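You operate a simulated robot arm through the tools that you are given. There is no shell and no other tool. Be economical: measure what you need, move in short steps, check, and stop when the job is done.

Carry out the task below with a simulated robot arm. There is one attempt and no reset: what you move stays moved.

TASK
Put the brown pear on the black oil dish.
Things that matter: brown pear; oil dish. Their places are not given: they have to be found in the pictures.

It is judged by the outcome, as a careful person would: the job done as asked, and still so three seconds after it is handed in. It fails if anything else is knocked over, pushed out of place, dropped, spilled or broken.

THE ROBOT
A 7-joint arm with a two-finger parallel gripper, fixed in place. Base frame: the origin is at the foot of the arm, x ahead of it, y to its left, z up; the work surface is at about z = 0. Lengths are in mm, angles in rad, forces in N, time in s.
With the tool pointing down near the work surface it reaches from about 240 to 620 mm from the base axis. Its first joint turns from -1.152 to 1.152 rad. Payload 2.6 kg.
Tool frame: the origin (TCP) lies between the finger pads and is the grasp point; the fingertips stand 30 mm ahead of it; z points along the fingers, y is the line along which they close. The gripper opens to 94 mm. The fingers are 28 mm wide and 10 mm thick; the gripper's body (50 by 96 mm) begins 55 mm behind the TCP.
Orientation is that of the tool frame in the base frame, as a unit quaternion [x, y, z, w]. With the fingers straight down and closing along the base's y, the tool's x points along the base's -x, its y along +y and its z along -z.

THE INTERFACE
- The arm moves only by the tool servo_tool. Its argument "deltas" is a list of rows, each a list of 6 numbers: the shift along the base's x, y, z in mm, then the turn, a rotation vector about the base's x, y, z in degrees. In form: [[tx, ty, tz, wx, wy, wz], ...]. A call has 1 to 20 rows; each row shifts and turns the commanded pose from where the row before left it. "claw" is the gripper command, from -1 (fully open) to 1 (shut), values between in proportion, set as the call begins (left out, the last holds). A row lasts 0.2 s, in which the tool goes at most 50 mm and 0.15 rad; a call with a longer step from one row to the next is refused whole, and so is a gripper value outside its range. A pose out of reach is approached as far as the arm can. The call stops where the force on the tool passes 40 N (or 10 N more than at its start, if that is more) or the arm is blocked; 0.2 s more then pass. The fingers move at their own pace (about 72 mm/s each) and stop on an object; they squeeze with about 37 N. The grip force told is the motor's: it shows also when the fingers shut on nothing. Time passes only in rows, and 0.2 s behind the last, so rows that do not move let the fingers close. It gives the time, the measured TCP pose, the force on the tool (base axes), the opening and the grip force at its end, in the units of the frame above (readings bear some noise).
- Cameras (640 x 400 px; columns grow to the right, rows downward): "scene" is fixed at [34.7, 439.1, 548.9]; the picture's right is [-0.73, -0.68, 0.00], its down [-0.47, 0.51, -0.72] and it looks along [0.49, -0.53, -0.69] (base axes); focal length 325 px, centre (320, 200). "wrist" rides on the gripper at [-37, 0, -58] in the tool frame; the picture's right is [0.00, -1.00, 0.00], its down [0.97, 0.00, -0.24] and it looks along [0.24, 0.00, 0.97] (tool axes); focal length 218 px, centre (320, 200).
- capture(camera): a new picture of that camera. No time passes.
- probe_pixels(camera, pixels): for up to 12 pixels [column, row] of the newest picture of that camera ("zoom" is the newest enlarged one), the place [x, y, z] in the base frame of the surface seen there, good to about 3 mm. No time passes.
- enlarge(camera, box): a new picture of the part [left, top, right, bottom] of that camera's present view, enlarged. No time passes.
- finish_job(): hands the job in; it is judged then, once.

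Work in short steps. Measure before you move; look again where a grasp or a placing could have gone wrong, and mend it. You have 60 turns and 26 pictures in all, the two below and enlarged ones among them. Open the gripper and draw the arm clear of the work before you hand the job in, unless the task says otherwise; then end with one line.

The tools are called as a command line: name --pt "numbers of a row" for each row, then --argument value for the rest, lists and objects as JSON in quotes. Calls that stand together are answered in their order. servo_tool: Moves the arm, as the interface text tells. Its arguments: {"type":"object","properties":{"deltas":{"type":"array","items":{"type":"array","items":{"type":"number"}}},"claw":{"type":"number"}},"required":["deltas"]} The other tools are called the same way: capture (camera) takes a picture; probe_pixels (camera, pixels) gives the place of the surface under pixels of a picture; enlarge (camera, box) takes an enlarged picture of a part of a camera's view; finish_job () hands the job in.

At the start:

```text
t: 0.0
tool_pos: [394.3, -18.1, 241.9]
orientation: [0.0, 1.0, 0.0, 0.0]
ft_force: [-0.9, -0.6, 0.5]
gripper_width: 93.8
grasp_force: 0.0
```

scene: 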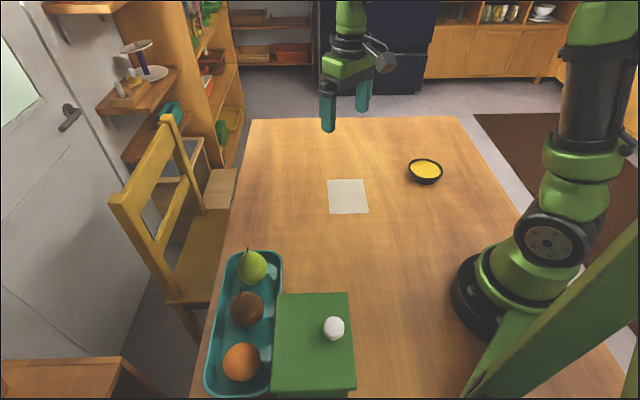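
wrist: 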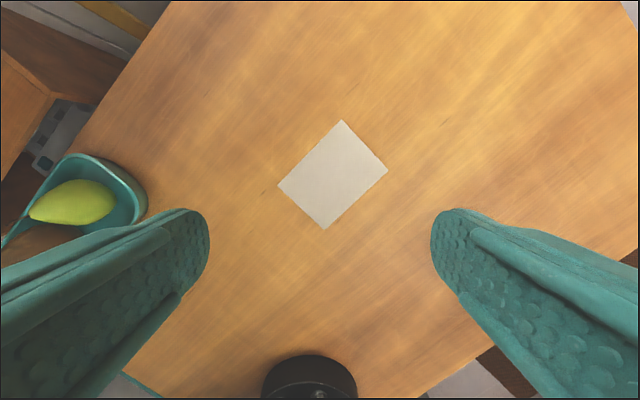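

The brown pear appears at about (247,308) in the teal tray, and the black dish with yellow oil at (425,170). I'll enlarge the tray area and measure both.

enlarge --camera "scene" --box '[190, 230, 366, 400]'

probe_pixels --camera "scene" --pixels '[[425, 168], [425, 158], [410, 168], [441, 168], [424, 184], [247, 308], [247, 293], [232, 308], [262, 308], [247, 325], [333, 327], [300, 320]]'

enlarge --camera "scene" --box '[395, 145, 455, 195]'

```text
2.35 times, centred on (278, 315) of scene
```

zoom: 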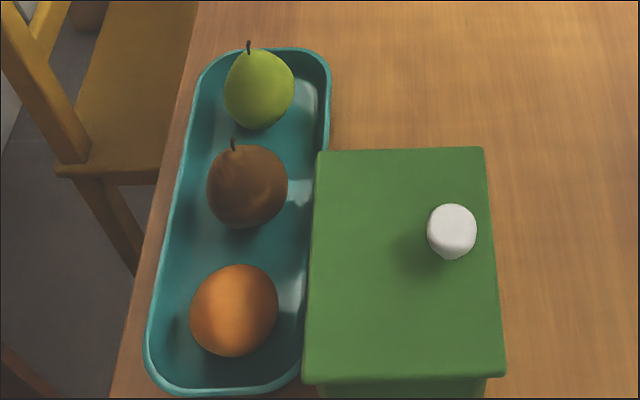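

```text
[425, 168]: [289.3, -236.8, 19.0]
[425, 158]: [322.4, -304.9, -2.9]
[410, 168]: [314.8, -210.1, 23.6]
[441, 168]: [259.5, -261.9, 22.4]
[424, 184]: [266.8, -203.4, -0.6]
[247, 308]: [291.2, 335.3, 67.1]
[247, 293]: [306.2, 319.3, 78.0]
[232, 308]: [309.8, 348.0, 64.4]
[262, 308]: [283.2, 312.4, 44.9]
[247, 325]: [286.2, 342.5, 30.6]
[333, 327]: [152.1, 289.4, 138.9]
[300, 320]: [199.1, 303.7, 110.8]
```

```text
8.00 times, centred on (425, 170) of scene
```

zoom: 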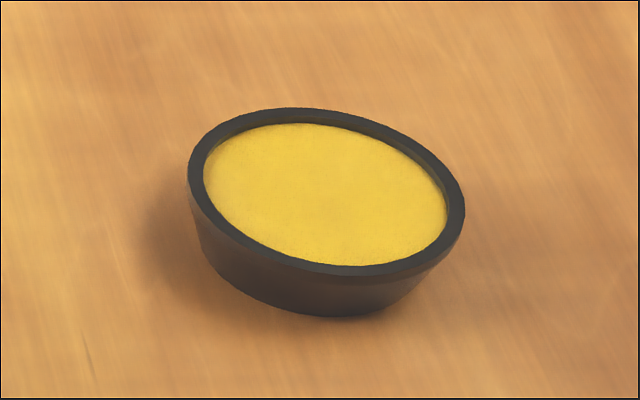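

The dish centre is about (287,-236), with the rim at z≈23. I'll probe the rim to refine this, along with the box and tray edges, then move above the pear.

probe_pixels --camera "zoom" --pixels '[[196, 178], [456, 215], [290, 113], [350, 270], [325, 195], [230, 190], [420, 200]]'

probe_pixels --camera "scene" --pixels '[[279, 297], [275, 385], [346, 296], [350, 386], [252, 267], [240, 362], [217, 300], [277, 275], [255, 252], [240, 395], [257, 290], [240, 335]]'

servo_tool --pt "0 40 10 0 0 0" --pt "0 45 10 0 0 0" --pt "0 45 10 0 0 0" --pt "0 45 10 0 0 0" --pt "0 45 0 0 0 0" --pt "-30 35 0 0 0 0" --pt "-35 30 0 0 0 0" --claw -1

capture --camera "wrist"

```text
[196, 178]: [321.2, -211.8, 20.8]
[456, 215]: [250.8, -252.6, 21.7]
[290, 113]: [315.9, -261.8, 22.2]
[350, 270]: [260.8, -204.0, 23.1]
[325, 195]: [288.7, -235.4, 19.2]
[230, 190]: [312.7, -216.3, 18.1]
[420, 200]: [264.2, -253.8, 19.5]
```

```text
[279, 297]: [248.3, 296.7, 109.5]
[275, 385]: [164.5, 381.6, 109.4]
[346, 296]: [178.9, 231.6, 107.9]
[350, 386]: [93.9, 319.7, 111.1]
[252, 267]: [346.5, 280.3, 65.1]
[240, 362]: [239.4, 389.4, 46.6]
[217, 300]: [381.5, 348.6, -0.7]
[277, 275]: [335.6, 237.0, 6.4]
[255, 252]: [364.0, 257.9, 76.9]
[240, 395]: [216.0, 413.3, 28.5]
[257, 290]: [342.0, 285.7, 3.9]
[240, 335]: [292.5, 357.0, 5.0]
```

```text
t: 1.6
tool_pos: [329.6, 265.0, 281.4]
orientation: [0.001, 1.0, -0.001, 0.0]
ft_force: [-0.8, -0.7, 0.3]
gripper_width: 94.0
grasp_force: 0.0
```

```text
21 pictures are left
```

wrist: 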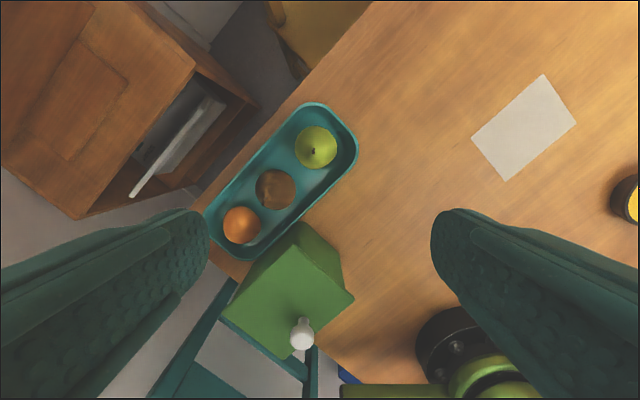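

The pear stands upright between the orange and the green pear, and the box is beside it. I'll close the gripper across the tray's short axis, which means turning the tool -45°. First I'll probe the pear, its neighbours and the tray rim.

probe_pixels --camera "wrist" --pixels '[[275, 189], [258, 189], [292, 189], [275, 172], [275, 206], [243, 225], [315, 148], [254, 155], [298, 222], [265, 160], [305, 210], [260, 170]]'

servo_tool --pt "0 10 0 0 0 -8" --pt "0 10 0 0 0 -8" --pt "0 10 0 0 0 -8" --pt "-5 10 0 0 0 -8" --pt "-10 10 0 0 0 -8" --pt "-10 10 -10 0 0 -5" --pt "-5 5 -20 0 0 0" --pt "0 0 -20 0 0 0" --pt "0 0 0 0 0 0" --claw -0.7

capture --camera "wrist"

```text
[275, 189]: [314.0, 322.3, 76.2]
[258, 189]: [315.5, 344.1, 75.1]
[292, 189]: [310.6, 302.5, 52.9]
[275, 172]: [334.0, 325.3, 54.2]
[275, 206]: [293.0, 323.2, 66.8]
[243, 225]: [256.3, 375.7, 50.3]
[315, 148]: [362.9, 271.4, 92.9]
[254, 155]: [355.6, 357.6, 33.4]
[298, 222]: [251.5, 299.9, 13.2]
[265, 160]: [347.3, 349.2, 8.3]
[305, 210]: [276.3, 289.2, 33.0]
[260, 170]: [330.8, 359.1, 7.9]
```

```text
t: 3.6
tool_pos: [299.8, 332.1, 232.0]
orientation: [0.383, 0.924, 0.0, 0.001]
ft_force: [-0.2, -0.2, 0.3]
gripper_width: 80.0
grasp_force: 0.0
```

```text
20 pictures are left
```

wrist: 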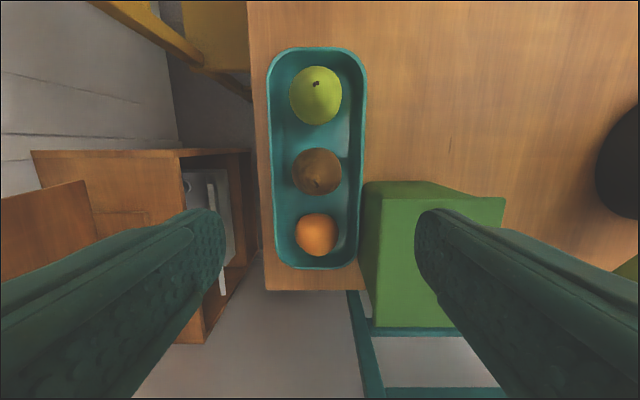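

The view is now aligned with the tray and the pear is at (317,171). I'll probe its silhouette, the tray rims and the neighbours.

probe_pixels --camera "wrist" --pixels '[[317, 171], [296, 171], [338, 171], [317, 152], [317, 192], [315, 183], [271, 171], [363, 171], [281, 171], [352, 171], [317, 218], [317, 123]]'

enlarge --camera "wrist" --box '[250, 40, 390, 280]'

```text
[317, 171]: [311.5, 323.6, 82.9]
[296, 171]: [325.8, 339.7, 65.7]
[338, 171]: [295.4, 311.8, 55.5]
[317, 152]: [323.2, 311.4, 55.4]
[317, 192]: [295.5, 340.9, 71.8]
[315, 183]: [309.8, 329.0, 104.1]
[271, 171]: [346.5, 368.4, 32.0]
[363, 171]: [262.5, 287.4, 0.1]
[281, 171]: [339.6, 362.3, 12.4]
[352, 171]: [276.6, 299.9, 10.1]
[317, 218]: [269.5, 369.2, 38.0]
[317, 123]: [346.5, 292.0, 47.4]
```

```text
1.67 times, centred on (320, 160) of wrist
```

zoom: 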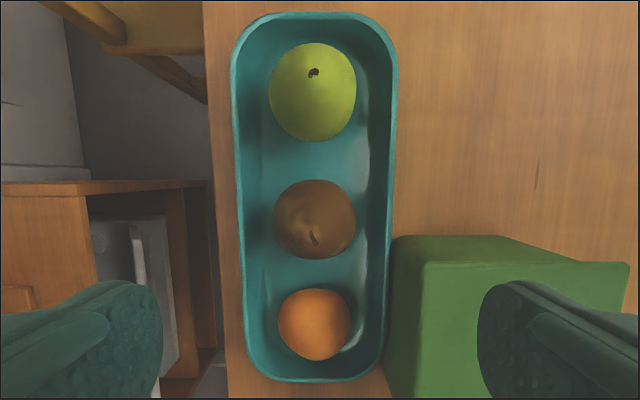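

The pear's axis is near (309.5,327.5), it is about 50 mm wide, and the stem top is at z≈104. The tray floor extends about 44 mm to each side. I'll set the opening to about 66 mm and descend to z≈125 above it, then check.

servo_tool --pt "10 -4.5 0 0 0 0" --pt "0 0 -30 0 0 0" --pt "0 0 -30 0 0 0" --pt "0 0 -30 0 0 0" --pt "0 0 -17 0 0 0" --pt "0 0 0 0 0 0" --claw -0.4

capture --camera "wrist"

enlarge --camera "scene" --box '[190, 200, 366, 370]'

```text
t: 5.0
tool_pos: [309.8, 327.2, 124.8]
orientation: [0.382, 0.924, 0.0, 0.0]
ft_force: [-0.5, 0.0, 0.9]
gripper_width: 65.8
grasp_force: 0.0
```

```text
18 pictures are left
```

wrist: 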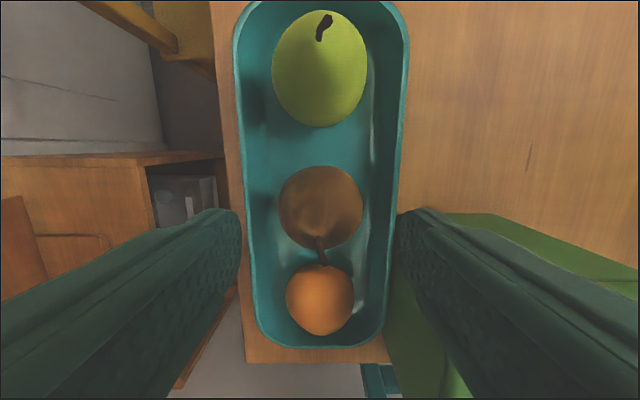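

```text
2.35 times, centred on (278, 285) of scene
```

zoom: 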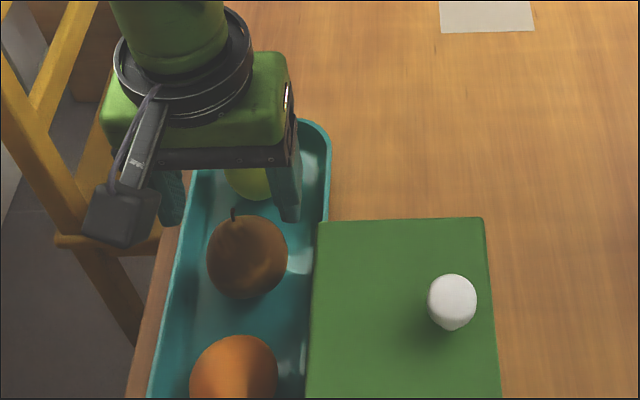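

The pear is centred between the fingers at (321,208). A dark box-shaped part hangs from the wrist at zoom (120,215), so I'll check its height for clearance.

probe_pixels --camera "zoom" --pixels '[[120, 240], [90, 225], [150, 205], [120, 200], [235, 212], [247, 255], [290, 215], [172, 220], [245, 240], [247, 275]]'

probe_pixels --camera "wrist" --pixels '[[321, 195], [283, 205], [360, 205], [321, 168], [321, 258], [320, 238], [320, 265], [320, 300], [320, 125]]'

```text
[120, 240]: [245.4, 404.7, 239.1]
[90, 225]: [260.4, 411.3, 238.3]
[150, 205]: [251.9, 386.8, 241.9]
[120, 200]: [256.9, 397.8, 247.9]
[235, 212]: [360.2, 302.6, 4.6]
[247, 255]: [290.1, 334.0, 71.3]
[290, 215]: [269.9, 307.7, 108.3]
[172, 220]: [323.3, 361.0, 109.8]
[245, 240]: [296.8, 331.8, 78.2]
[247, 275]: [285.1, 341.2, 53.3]
```

```text
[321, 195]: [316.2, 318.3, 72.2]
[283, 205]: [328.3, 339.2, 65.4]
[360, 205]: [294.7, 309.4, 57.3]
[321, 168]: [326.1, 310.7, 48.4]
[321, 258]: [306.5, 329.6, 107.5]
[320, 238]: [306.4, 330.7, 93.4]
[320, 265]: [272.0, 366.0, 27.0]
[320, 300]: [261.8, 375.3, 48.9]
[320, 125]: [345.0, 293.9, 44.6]
```

The stem top is at z≈107, so I'll keep the TCP at z≈58 to keep the palm off it and the tips clear of the tray. Shift slightly along the tray, descend, then close.

servo_tool --pt "-2 2 -17 0 0 0" --pt "0 0 -20 0 0 0" --pt "0 0 -15 0 0 0" --pt "0 0 -10 0 0 0" --pt "0 0 -5 0 0 0" --pt "0 0 0 0 0 0"

capture --camera "wrist"

```text
t: 6.4
tool_pos: [307.1, 329.8, 56.9]
orientation: [0.383, 0.924, 0.001, 0.001]
ft_force: [-0.5, 0.3, 0.7]
gripper_width: 65.8
grasp_force: 0.1
```

```text
16 pictures are left
```

wrist: 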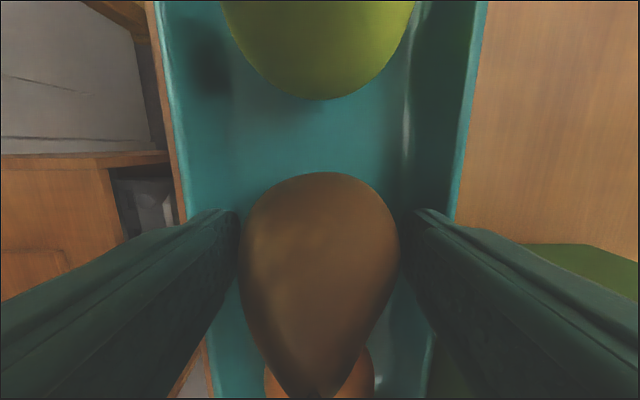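

No contact yet, and the pear sits between the fingers. I'll close on it now.

servo_tool --pt "0 0 0 0 0 0" --pt "0 0 0 0 0 0" --pt "0 0 0 0 0 0" --pt "0 0 0 0 0 0" --claw 1

servo_tool --pt "0 0 8 0 0 0" --pt "0 0 12 0 0 0" --pt "0 0 20 0 0 0" --pt "0 0 0 0 0 0"

capture --camera "wrist"

enlarge --camera "scene" --box '[190, 200, 366, 370]'

```text
t: 7.4
tool_pos: [307.4, 328.9, 57.1]
orientation: [0.383, 0.924, 0.0, 0.0]
ft_force: [-0.2, -0.9, 0.4]
gripper_width: 54.9
grasp_force: 37.2
```

```text
t: 8.4
tool_pos: [308.3, 329.8, 96.9]
orientation: [0.383, 0.924, 0.0, -0.001]
ft_force: [-0.2, 0.2, -1.4]
gripper_width: 54.9
grasp_force: 37.1
```

```text
15 pictures are left
```

wrist: 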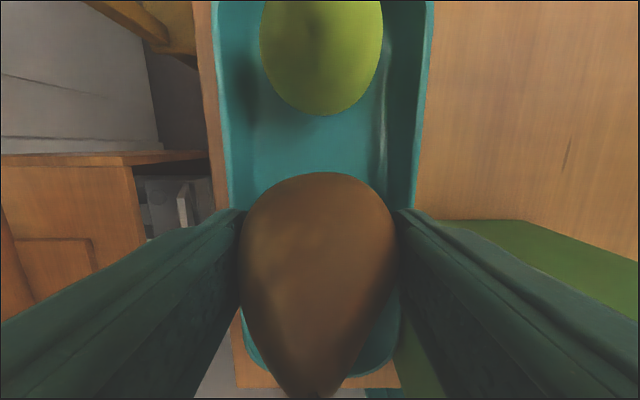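

```text
2.35 times, centred on (278, 285) of scene
```

zoom: 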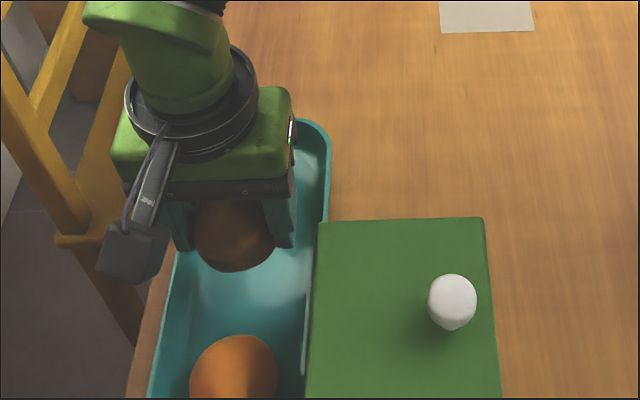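

The pear is held (opening 54.9 mm) and lifted, and its neighbours haven't moved. I'll raise it and carry it across at z≈225, high enough to clear everything.

servo_tool --pt "0 0 30 0 0 0" --pt "0 0 35 0 0 0" --pt "0 0 35 0 0 0" --pt "5 -15 28 0 0 0" --pt "10 -35 0 0 0 0" --pt "10 -40 0 0 0 0" --pt "10 -40 0 0 0 0" --pt "5 -40 0 0 0 0" --pt "0 -40 0 0 0 0" --pt "0 -40 0 0 0 0" --pt "0 -40 0 0 0 0" --pt "0 -40 0 0 0 0" --pt "0 -40 0 0 0 0" --pt "-5 -40 0 0 0 0" --pt "-10 -40 0 0 0 0" --pt "-15 -40 0 0 0 0" --pt "-15 -35 0 0 0 0" --pt "-10 -25 0 0 0 0" --pt "-5.5 -14 0 0 0 0" --pt "0 0 0 0 0 0"

capture --camera "scene"

capture --camera "wrist"

```text
t: 12.6
tool_pos: [288.1, -234.4, 227.2]
orientation: [0.383, 0.924, 0.0, 0.0]
ft_force: [0.2, -0.4, -1.4]
gripper_width: 55.6
grasp_force: 36.8
```

```text
13 pictures are left
```

scene: 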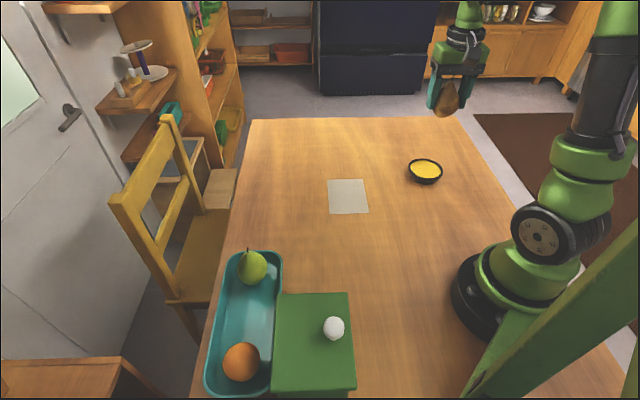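

```text
12 pictures are left
```

wrist: 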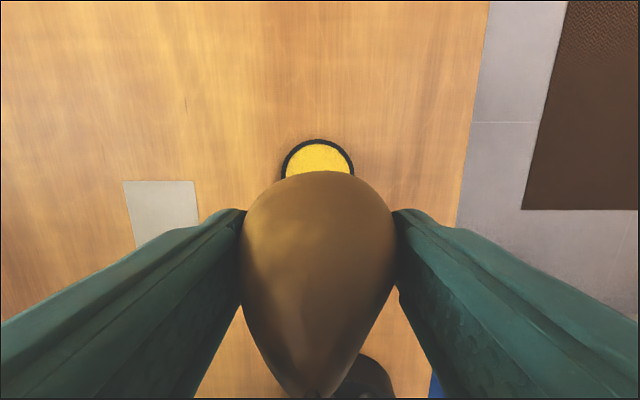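

The pear is over the dish. I'll zoom in to see whether it has swung in the grip.

enlarge --camera "scene" --box '[400, 40, 500, 130]'

```text
4.44 times, centred on (450, 85) of scene
```

zoom: 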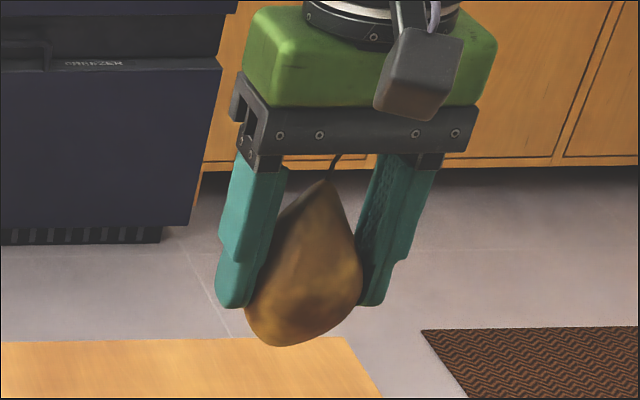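

The pear is upright in the fingers. I'll probe its bottom and flank before lowering.

probe_pixels --camera "zoom" --pixels '[[285, 342], [300, 330], [305, 300], [252, 315], [358, 290], [232, 302], [372, 300], [325, 190]]'

servo_tool --pt "0 0 -35 0 0 0" --pt "0 0 -35 0 0 0" --pt "0 0 -30 0 0 0" --pt "0 0 -20 0 0 0" --pt "0 0 -15 0 0 0" --pt "0 0 0 0 0 0"

enlarge --camera "scene" --box '[380, 100, 480, 200]'

capture --camera "wrist"

```text
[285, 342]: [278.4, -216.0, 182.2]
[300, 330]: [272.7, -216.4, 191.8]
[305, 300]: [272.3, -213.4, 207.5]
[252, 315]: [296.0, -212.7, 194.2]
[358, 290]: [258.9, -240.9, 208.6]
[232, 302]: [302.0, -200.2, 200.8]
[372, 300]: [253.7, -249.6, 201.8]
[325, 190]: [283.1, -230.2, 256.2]
```

```text
t: 14.0
tool_pos: [287.4, -235.8, 90.1]
orientation: [0.382, 0.924, 0.001, 0.0]
ft_force: [-0.1, -1.2, -1.2]
gripper_width: 55.0
grasp_force: 37.1
```

```text
4.00 times, centred on (430, 150) of scene
```

zoom: 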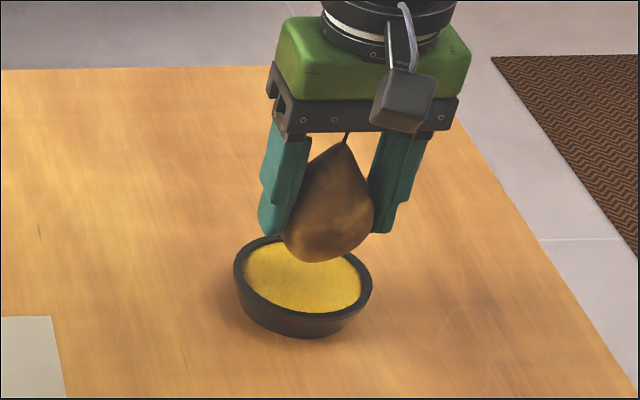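

```text
9 pictures are left
```

wrist: 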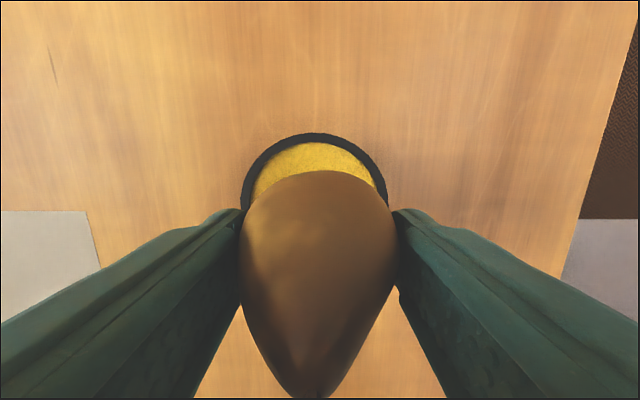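

The pear bottom is at about z=40, 49 mm below the TCP, and well aligned over the dish. I'll make a small correction and lower gently to contact at TCP z≈69.

servo_tool --pt "1 1.5 -8 0 0 0" --pt "0 0 -6 0 0 0" --pt "0 0 -3 0 0 0" --pt "0 0 -1 0 0 0" --pt "0 0 0 0 0 0"

enlarge --camera "scene" --box '[380, 100, 480, 200]'

```text
t: 15.2
tool_pos: [288.1, -232.9, 72.4]
orientation: [0.383, 0.924, 0.0, -0.001]
ft_force: [0.4, 0.2, 0.0]
gripper_width: 55.3
grasp_force: 36.6
```

```text
4.00 times, centred on (430, 150) of scene
```

zoom: 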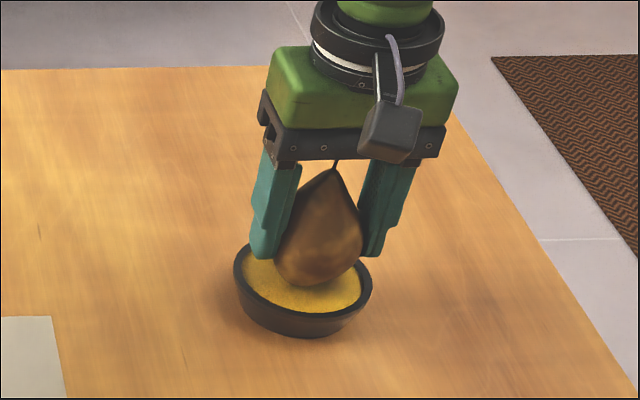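

The force went from -1.2 to 0.0, so contact is near. I'll lower in 1 mm steps and watch the force.

servo_tool --pt "0 0 -1 0 0 0" --pt "0 0 -1 0 0 0" --pt "0 0 0 0 0 0"

```text
t: 16.0
tool_pos: [288.5, -233.4, 72.1]
orientation: [0.384, 0.923, 0.001, 0.001]
ft_force: [-10.5, 6.4, 34.3]
gripper_width: 54.9
grasp_force: 37.1
```

That is firm contact at TCP z≈72. I'll back off 2 mm to relieve the load and check the force before releasing.

servo_tool --pt "0 0 0 0 0 0" --pt "0 0 1.7 0 0 0" --pt "0 0 0 0 0 0"

enlarge --camera "scene" --box '[380, 100, 480, 200]'

```text
t: 16.8
tool_pos: [288.3, -232.6, 70.9]
orientation: [0.382, 0.924, 0.001, 0.0]
ft_force: [1.6, -3.2, 6.9]
gripper_width: 54.9
grasp_force: 37.9
```

```text
4.00 times, centred on (430, 150) of scene
```

zoom: 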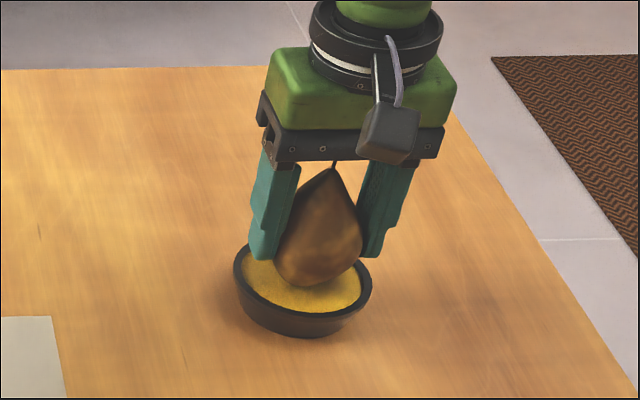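

Light contact now (about 7 N), with the pear upright on the dish and inside the rim. I'll open slowly and check that it stands on its own.

servo_tool --pt "0 0 0 0 0 0" --pt "0 0 0 0 0 0" --claw -0.3

servo_tool --pt "0 0 0 0 0 0" --pt "0 0 0 0 0 0" --pt "0 0 0 0 0 0" --claw -0.5

enlarge --camera "scene" --box '[380, 100, 480, 200]'

capture --camera "wrist"

```text
t: 17.4
tool_pos: [288.3, -233.5, 72.3]
orientation: [0.383, 0.924, 0.0, -0.001]
ft_force: [-0.4, 0.3, 0.3]
gripper_width: 61.1
grasp_force: 0.0
```

```text
t: 18.2
tool_pos: [287.7, -233.5, 72.3]
orientation: [0.382, 0.924, 0.0, -0.001]
ft_force: [0.2, -0.8, 0.0]
gripper_width: 70.8
grasp_force: 0.1
```

```text
4.00 times, centred on (430, 150) of scene
```

zoom: 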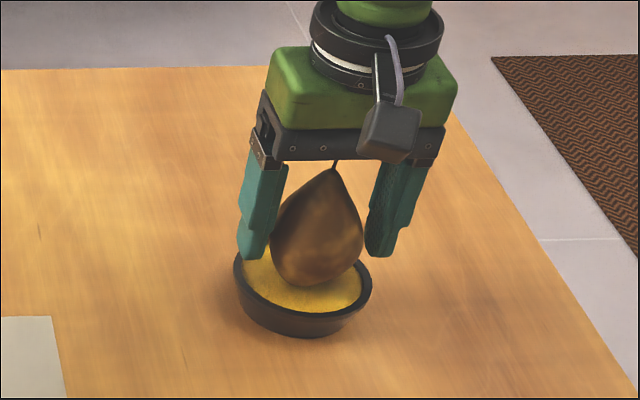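

```text
5 pictures are left
```

wrist: 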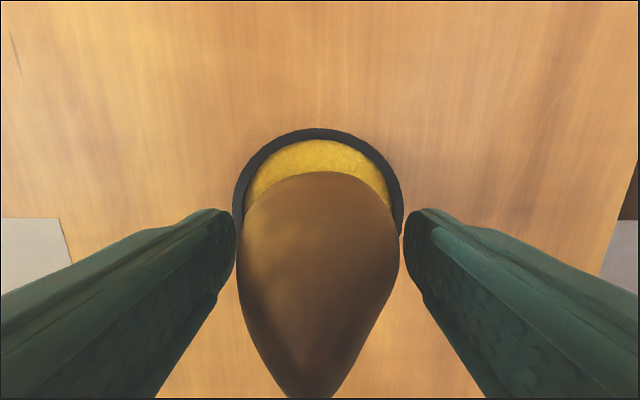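

The pear is released and standing on the dish. I'll open a bit more and rise straight up.

servo_tool --pt "0 0 0 0 0 0" --pt "0 0 10 0 0 0" --pt "0 0 25 0 0 0" --pt "0 0 35 0 0 0" --pt "0 0 40 0 0 0" --pt "0 0 40 0 0 0" --pt "30 25 0 0 0 0" --pt "35 30 0 0 0 0" --pt "35 30 0 0 0 0" --pt "0 0 0 0 0 0" --pt "0 0 0 0 0 0" --claw -0.9

capture --camera "scene"

enlarge --camera "scene" --box '[380, 100, 480, 200]'

```text
t: 20.6
tool_pos: [388.7, -147.2, 222.1]
orientation: [0.382, 0.924, 0.0, 0.0]
ft_force: [-0.9, 0.7, 0.3]
gripper_width: 89.4
grasp_force: 0.0
```

```text
4 pictures are left
```

scene: 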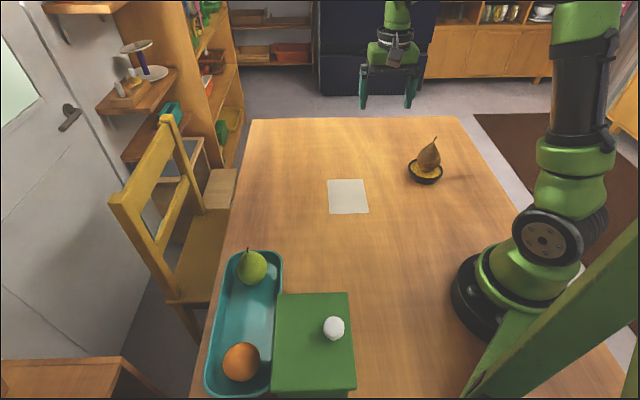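

```text
4.00 times, centred on (430, 150) of scene
```

zoom: 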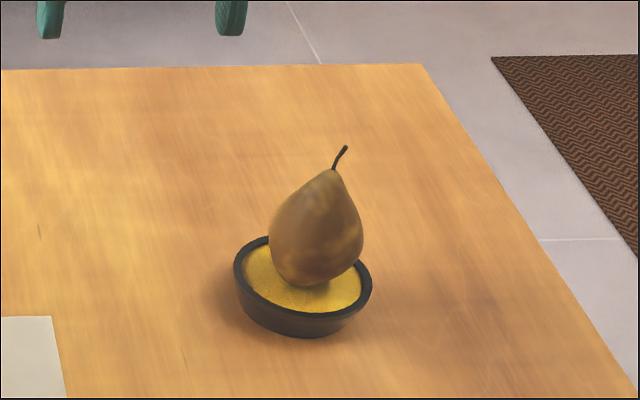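

The pear stands on the dish, nothing else has moved, and the arm is clear with the gripper open. I'll hand the job in.

finish_job

```text
The job is handed in.
```

The brown pear is standing upright on the black oil dish, slightly off-centre but inside the rim; nothing else was disturbed, and I've handed the job in.
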